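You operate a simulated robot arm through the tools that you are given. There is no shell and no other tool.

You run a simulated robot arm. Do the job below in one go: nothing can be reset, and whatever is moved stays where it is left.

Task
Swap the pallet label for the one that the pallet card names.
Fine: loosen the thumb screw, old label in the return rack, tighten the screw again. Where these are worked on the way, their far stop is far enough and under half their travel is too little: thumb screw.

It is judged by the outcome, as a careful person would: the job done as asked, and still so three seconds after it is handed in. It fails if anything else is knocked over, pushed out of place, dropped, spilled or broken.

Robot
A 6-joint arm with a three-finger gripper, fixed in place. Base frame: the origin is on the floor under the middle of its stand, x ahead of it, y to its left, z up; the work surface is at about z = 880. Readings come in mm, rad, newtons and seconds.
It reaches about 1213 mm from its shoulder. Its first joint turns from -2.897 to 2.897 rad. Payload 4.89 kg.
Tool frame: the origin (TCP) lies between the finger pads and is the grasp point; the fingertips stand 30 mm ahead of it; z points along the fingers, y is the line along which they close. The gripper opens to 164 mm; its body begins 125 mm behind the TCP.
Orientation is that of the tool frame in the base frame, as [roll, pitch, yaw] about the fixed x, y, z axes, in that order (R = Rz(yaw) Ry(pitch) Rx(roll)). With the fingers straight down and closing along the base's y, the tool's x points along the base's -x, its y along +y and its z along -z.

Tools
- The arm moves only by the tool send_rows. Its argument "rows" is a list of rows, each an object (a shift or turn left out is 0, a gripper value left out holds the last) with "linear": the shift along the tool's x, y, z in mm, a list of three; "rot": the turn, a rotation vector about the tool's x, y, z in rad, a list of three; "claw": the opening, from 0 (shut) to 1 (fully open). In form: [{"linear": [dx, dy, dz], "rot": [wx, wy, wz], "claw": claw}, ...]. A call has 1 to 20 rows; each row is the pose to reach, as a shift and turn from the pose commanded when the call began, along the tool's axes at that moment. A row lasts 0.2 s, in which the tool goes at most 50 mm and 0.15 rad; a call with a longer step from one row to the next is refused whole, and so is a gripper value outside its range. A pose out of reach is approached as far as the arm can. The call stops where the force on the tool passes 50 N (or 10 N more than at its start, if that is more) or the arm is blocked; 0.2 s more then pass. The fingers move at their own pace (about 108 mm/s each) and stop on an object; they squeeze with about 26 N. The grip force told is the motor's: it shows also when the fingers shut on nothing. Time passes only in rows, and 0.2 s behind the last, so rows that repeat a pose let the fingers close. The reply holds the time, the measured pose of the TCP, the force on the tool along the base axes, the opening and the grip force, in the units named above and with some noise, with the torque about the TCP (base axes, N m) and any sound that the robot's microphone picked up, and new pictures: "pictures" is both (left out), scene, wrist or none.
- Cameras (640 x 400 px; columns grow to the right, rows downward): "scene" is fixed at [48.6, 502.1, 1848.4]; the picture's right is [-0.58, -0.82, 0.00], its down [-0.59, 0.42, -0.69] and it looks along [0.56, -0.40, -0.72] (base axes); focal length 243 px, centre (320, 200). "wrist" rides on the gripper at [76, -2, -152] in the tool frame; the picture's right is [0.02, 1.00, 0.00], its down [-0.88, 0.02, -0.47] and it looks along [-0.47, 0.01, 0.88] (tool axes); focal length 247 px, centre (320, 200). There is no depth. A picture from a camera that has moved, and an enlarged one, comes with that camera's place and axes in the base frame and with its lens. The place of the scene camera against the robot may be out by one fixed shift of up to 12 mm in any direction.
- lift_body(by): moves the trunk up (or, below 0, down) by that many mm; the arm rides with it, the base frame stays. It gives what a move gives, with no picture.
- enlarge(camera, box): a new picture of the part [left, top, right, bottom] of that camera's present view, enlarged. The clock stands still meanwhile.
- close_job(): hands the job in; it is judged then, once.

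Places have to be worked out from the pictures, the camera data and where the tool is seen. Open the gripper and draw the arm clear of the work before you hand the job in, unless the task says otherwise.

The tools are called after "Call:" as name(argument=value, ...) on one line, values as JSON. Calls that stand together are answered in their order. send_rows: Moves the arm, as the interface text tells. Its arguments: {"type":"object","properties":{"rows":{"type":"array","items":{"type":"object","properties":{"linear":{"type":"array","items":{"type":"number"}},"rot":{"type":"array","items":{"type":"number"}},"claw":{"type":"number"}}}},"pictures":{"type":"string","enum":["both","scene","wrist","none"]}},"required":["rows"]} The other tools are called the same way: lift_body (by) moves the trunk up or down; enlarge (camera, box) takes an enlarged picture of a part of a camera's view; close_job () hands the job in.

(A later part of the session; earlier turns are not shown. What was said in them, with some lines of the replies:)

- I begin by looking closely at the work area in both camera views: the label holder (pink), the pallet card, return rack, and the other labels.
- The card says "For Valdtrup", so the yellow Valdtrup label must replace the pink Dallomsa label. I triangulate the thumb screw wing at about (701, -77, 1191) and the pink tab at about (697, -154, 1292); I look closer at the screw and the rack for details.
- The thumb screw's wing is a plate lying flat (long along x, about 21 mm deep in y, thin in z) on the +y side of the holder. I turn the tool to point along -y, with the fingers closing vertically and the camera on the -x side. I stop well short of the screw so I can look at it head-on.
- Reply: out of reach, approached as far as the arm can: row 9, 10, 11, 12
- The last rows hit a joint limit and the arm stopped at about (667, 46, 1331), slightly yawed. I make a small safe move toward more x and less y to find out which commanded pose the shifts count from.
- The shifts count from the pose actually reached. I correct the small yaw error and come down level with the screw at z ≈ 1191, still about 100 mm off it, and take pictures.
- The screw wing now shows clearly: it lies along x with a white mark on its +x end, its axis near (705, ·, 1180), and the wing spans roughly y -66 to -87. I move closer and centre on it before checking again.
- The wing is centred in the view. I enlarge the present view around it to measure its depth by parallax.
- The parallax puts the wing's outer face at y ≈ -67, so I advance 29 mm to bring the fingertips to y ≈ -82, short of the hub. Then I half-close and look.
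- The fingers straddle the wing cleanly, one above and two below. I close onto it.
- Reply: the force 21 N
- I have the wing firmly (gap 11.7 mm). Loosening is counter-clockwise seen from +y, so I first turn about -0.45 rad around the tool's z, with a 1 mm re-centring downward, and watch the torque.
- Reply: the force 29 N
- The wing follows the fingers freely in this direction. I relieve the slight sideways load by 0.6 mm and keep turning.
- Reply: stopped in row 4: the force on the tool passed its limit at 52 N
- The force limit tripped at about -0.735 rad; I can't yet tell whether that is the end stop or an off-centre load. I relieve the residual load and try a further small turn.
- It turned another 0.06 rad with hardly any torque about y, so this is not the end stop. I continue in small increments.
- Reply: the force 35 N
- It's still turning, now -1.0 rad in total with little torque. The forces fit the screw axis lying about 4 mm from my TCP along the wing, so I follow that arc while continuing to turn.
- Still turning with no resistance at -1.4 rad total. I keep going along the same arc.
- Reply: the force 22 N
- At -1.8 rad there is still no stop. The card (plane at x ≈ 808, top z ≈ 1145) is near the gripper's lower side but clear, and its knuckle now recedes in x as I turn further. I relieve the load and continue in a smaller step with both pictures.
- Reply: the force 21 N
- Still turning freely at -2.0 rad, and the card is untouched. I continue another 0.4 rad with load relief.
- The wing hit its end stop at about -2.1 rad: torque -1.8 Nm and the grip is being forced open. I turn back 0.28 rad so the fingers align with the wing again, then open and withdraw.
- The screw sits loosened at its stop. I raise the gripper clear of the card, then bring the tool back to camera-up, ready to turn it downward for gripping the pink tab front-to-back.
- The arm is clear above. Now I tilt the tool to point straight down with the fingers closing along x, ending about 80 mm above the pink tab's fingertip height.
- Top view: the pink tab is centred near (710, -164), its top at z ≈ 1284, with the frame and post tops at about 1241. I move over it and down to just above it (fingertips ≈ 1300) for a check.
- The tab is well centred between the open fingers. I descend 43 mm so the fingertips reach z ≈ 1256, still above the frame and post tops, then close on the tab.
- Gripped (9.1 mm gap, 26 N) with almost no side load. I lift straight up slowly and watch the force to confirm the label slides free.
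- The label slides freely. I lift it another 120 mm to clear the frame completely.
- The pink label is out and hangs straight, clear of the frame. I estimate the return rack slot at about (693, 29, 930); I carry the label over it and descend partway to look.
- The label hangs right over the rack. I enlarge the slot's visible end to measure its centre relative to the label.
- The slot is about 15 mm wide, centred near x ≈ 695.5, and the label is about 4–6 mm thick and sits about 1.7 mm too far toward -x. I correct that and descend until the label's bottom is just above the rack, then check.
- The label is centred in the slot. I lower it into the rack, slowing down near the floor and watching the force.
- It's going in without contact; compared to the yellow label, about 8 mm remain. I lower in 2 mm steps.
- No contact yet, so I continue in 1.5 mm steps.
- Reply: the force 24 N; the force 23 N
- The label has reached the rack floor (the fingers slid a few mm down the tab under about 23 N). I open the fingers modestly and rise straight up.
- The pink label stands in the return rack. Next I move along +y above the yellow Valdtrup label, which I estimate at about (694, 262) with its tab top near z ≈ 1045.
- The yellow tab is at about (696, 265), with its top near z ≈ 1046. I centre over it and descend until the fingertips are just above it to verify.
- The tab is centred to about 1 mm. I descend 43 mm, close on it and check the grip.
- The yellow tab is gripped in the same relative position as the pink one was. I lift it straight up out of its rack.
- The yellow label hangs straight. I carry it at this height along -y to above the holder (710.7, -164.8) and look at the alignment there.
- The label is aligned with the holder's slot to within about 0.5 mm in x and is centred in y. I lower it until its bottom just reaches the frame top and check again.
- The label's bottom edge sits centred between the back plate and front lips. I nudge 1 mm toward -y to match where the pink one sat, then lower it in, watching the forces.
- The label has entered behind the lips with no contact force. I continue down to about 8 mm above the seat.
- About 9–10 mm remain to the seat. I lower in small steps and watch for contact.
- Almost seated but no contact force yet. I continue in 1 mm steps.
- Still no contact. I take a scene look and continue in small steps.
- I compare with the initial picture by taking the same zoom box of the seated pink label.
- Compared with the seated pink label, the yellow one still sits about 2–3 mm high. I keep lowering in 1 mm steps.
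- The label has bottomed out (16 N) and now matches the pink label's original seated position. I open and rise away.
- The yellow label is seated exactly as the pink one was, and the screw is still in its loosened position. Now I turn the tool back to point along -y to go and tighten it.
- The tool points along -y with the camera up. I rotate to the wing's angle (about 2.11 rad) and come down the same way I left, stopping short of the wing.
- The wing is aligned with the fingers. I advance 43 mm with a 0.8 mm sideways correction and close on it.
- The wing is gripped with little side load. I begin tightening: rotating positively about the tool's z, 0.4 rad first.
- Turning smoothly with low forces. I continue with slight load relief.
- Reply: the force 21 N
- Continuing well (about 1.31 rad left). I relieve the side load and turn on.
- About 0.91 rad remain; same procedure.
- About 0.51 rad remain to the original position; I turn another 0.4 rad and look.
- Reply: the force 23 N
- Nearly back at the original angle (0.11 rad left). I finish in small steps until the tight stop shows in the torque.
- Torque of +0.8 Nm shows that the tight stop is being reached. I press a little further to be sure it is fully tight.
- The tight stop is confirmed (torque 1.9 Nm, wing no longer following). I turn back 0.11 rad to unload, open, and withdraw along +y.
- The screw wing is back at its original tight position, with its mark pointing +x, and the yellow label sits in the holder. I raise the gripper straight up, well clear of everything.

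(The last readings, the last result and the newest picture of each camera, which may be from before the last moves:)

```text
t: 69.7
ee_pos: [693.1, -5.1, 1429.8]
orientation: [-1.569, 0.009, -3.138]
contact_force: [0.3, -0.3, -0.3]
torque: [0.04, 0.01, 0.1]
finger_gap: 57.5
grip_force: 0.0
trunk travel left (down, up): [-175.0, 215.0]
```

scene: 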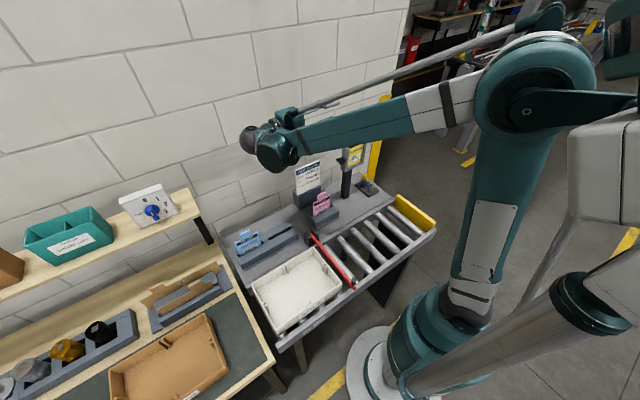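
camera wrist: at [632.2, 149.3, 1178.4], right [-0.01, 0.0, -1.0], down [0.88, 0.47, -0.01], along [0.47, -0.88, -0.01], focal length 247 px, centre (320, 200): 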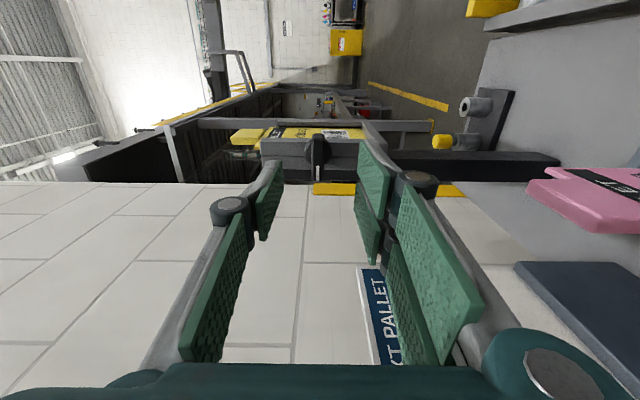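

Clear of the work. I return the arm toward its starting pose with the tool pointing down and open the gripper fully.

Call:
send_rows(rows=[{"linear": [10, -20, 3], "rot": [-0.131, 0, 0]}, {"linear": [20, -35, 7], "rot": [-0.262, 0, 0]}, {"linear": [30, -50, 10], "rot": [-0.393, 0, 0]}, {"linear": [40, -60, 14], "rot": [-0.524, 0, 0]}, {"linear": [50, -70, 17], "rot": [-0.654, 0, 0]}, {"linear": [60, -80, 21], "rot": [-0.785, 0, 0]}, {"linear": [70, -90, 24], "rot": [-0.916, 0, 0]}, {"linear": [80, -98, 28], "rot": [-1.047, 0, 0]}, {"linear": [90, -105, 31], "rot": [-1.178, 0, 0]}, {"linear": [100, -110, 35], "rot": [-1.309, 0, 0]}, {"linear": [110, -115, 38], "rot": [-1.44, 0, 0]}, {"linear": [120, -118, 42], "rot": [-1.5708, 0, 0], "claw": 1}, {"linear": [120, -118, 42], "rot": [-1.5708, 0, 0], "claw": 1}, {"linear": [120, -118, 42], "rot": [-1.5708, 0, 0], "claw": 1}, {"linear": [120, -118, 42], "rot": [-1.5708, 0, 0], "claw": 1}], pictures="both")

Call:
enlarge(camera="scene", box=[220, 120, 440, 260])

Call:
enlarge(camera="scene", box=[330, 130, 375, 175])

Call:
enlarge(camera="wrist", box=[210, 90, 390, 215])

```text
t: 72.9
ee_pos: [576.6, -45.3, 1546.7]
orientation: [3.141, 0.007, -3.14]
contact_force: [0.0, 0.2, -0.6]
torque: [0.01, 0.05, 0.0]
finger_gap: 164.2
grip_force: 0.0
trunk travel left (down, up): [-175.0, 215.0]
camera wrist: at [498.0, -46.6, 1697.8], right [-0.02, 1.0, 0.0], down [0.88, 0.02, 0.48], along [0.48, 0.01, -0.88], focal length 247 px, centre (320, 200)
```

scene: 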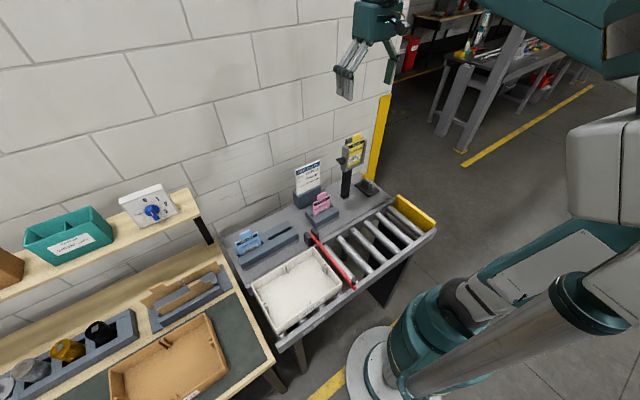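
wrist: 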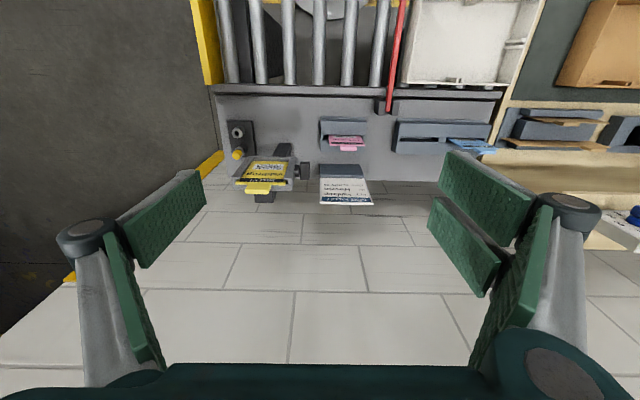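

```text
2.86 times, centred on (330, 190) of scene
camera zoom: at [48.6, 502.1, 1848.4], right [-0.58, -0.82, 0.0], down [-0.59, 0.42, -0.69], along [0.56, -0.4, -0.72], focal length 695 px, centre (291, 229)
```

zoom: 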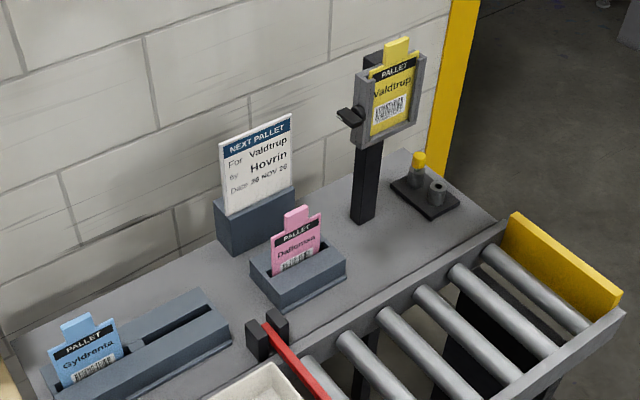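

```text
8.89 times, centred on (352, 152) of scene
camera zoom: at [48.6, 502.1, 1848.4], right [-0.58, -0.82, 0.0], down [-0.59, 0.42, -0.69], along [0.56, -0.4, -0.72], focal length 2162 px, centre (31, 622)
```

zoom: 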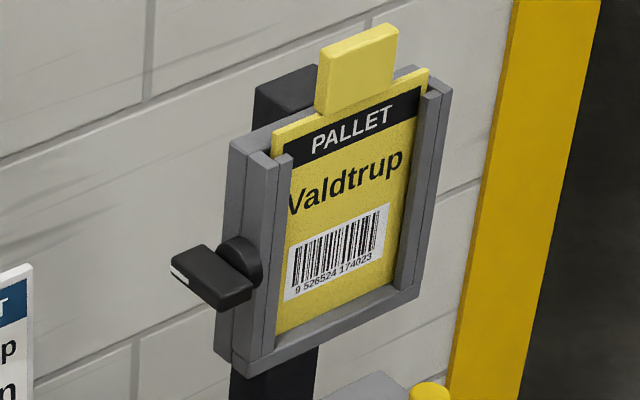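

```text
3.20 times, centred on (300, 152) of wrist
camera zoom: at [498.0, -46.6, 1697.8], right [-0.02, 1.0, 0.0], down [0.88, 0.02, 0.48], along [0.48, 0.01, -0.88], focal length 790 px, centre (384, 352)
```

zoom: 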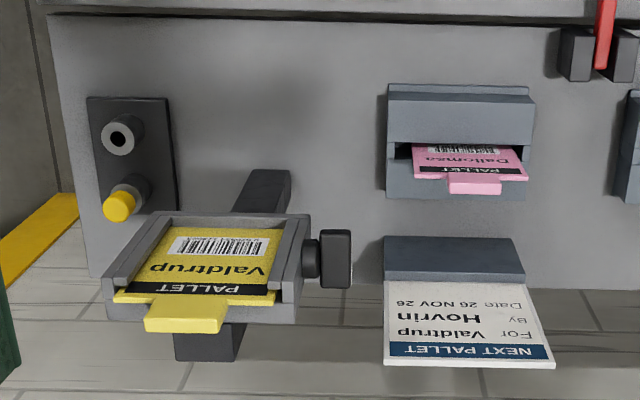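

The pictures show everything in place:
- The yellow Valdtrup label is seated in the holder.
- The thumb screw is back at its tight stop, in its original position.
- The pink Dallomsa label stands in the return rack.
- The card, the blue label and the other items have not moved.

The arm is clear with the gripper open, so I hand the job in.

Call:
close_job()

```text
The job is handed in.
```

The pallet label is swapped: the yellow Valdtrup label named on the card is now in the holder, and the job is handed in.

- **Thumb screw:** I loosened it about 2.1 rad to its far stop. After fitting the new label I tightened it back to its tight stop, where the wing sits as it did at the start.
- **Old label:** The pink Dallomsa label stands in the return rack, resting on the rack floor.
- **New label:** The Valdtrup label is seated at the same height as the old one was.
- **Surroundings:** In the final pictures the card, the blue label and the other items have not moved. The arm is back near its start position with the gripper open.
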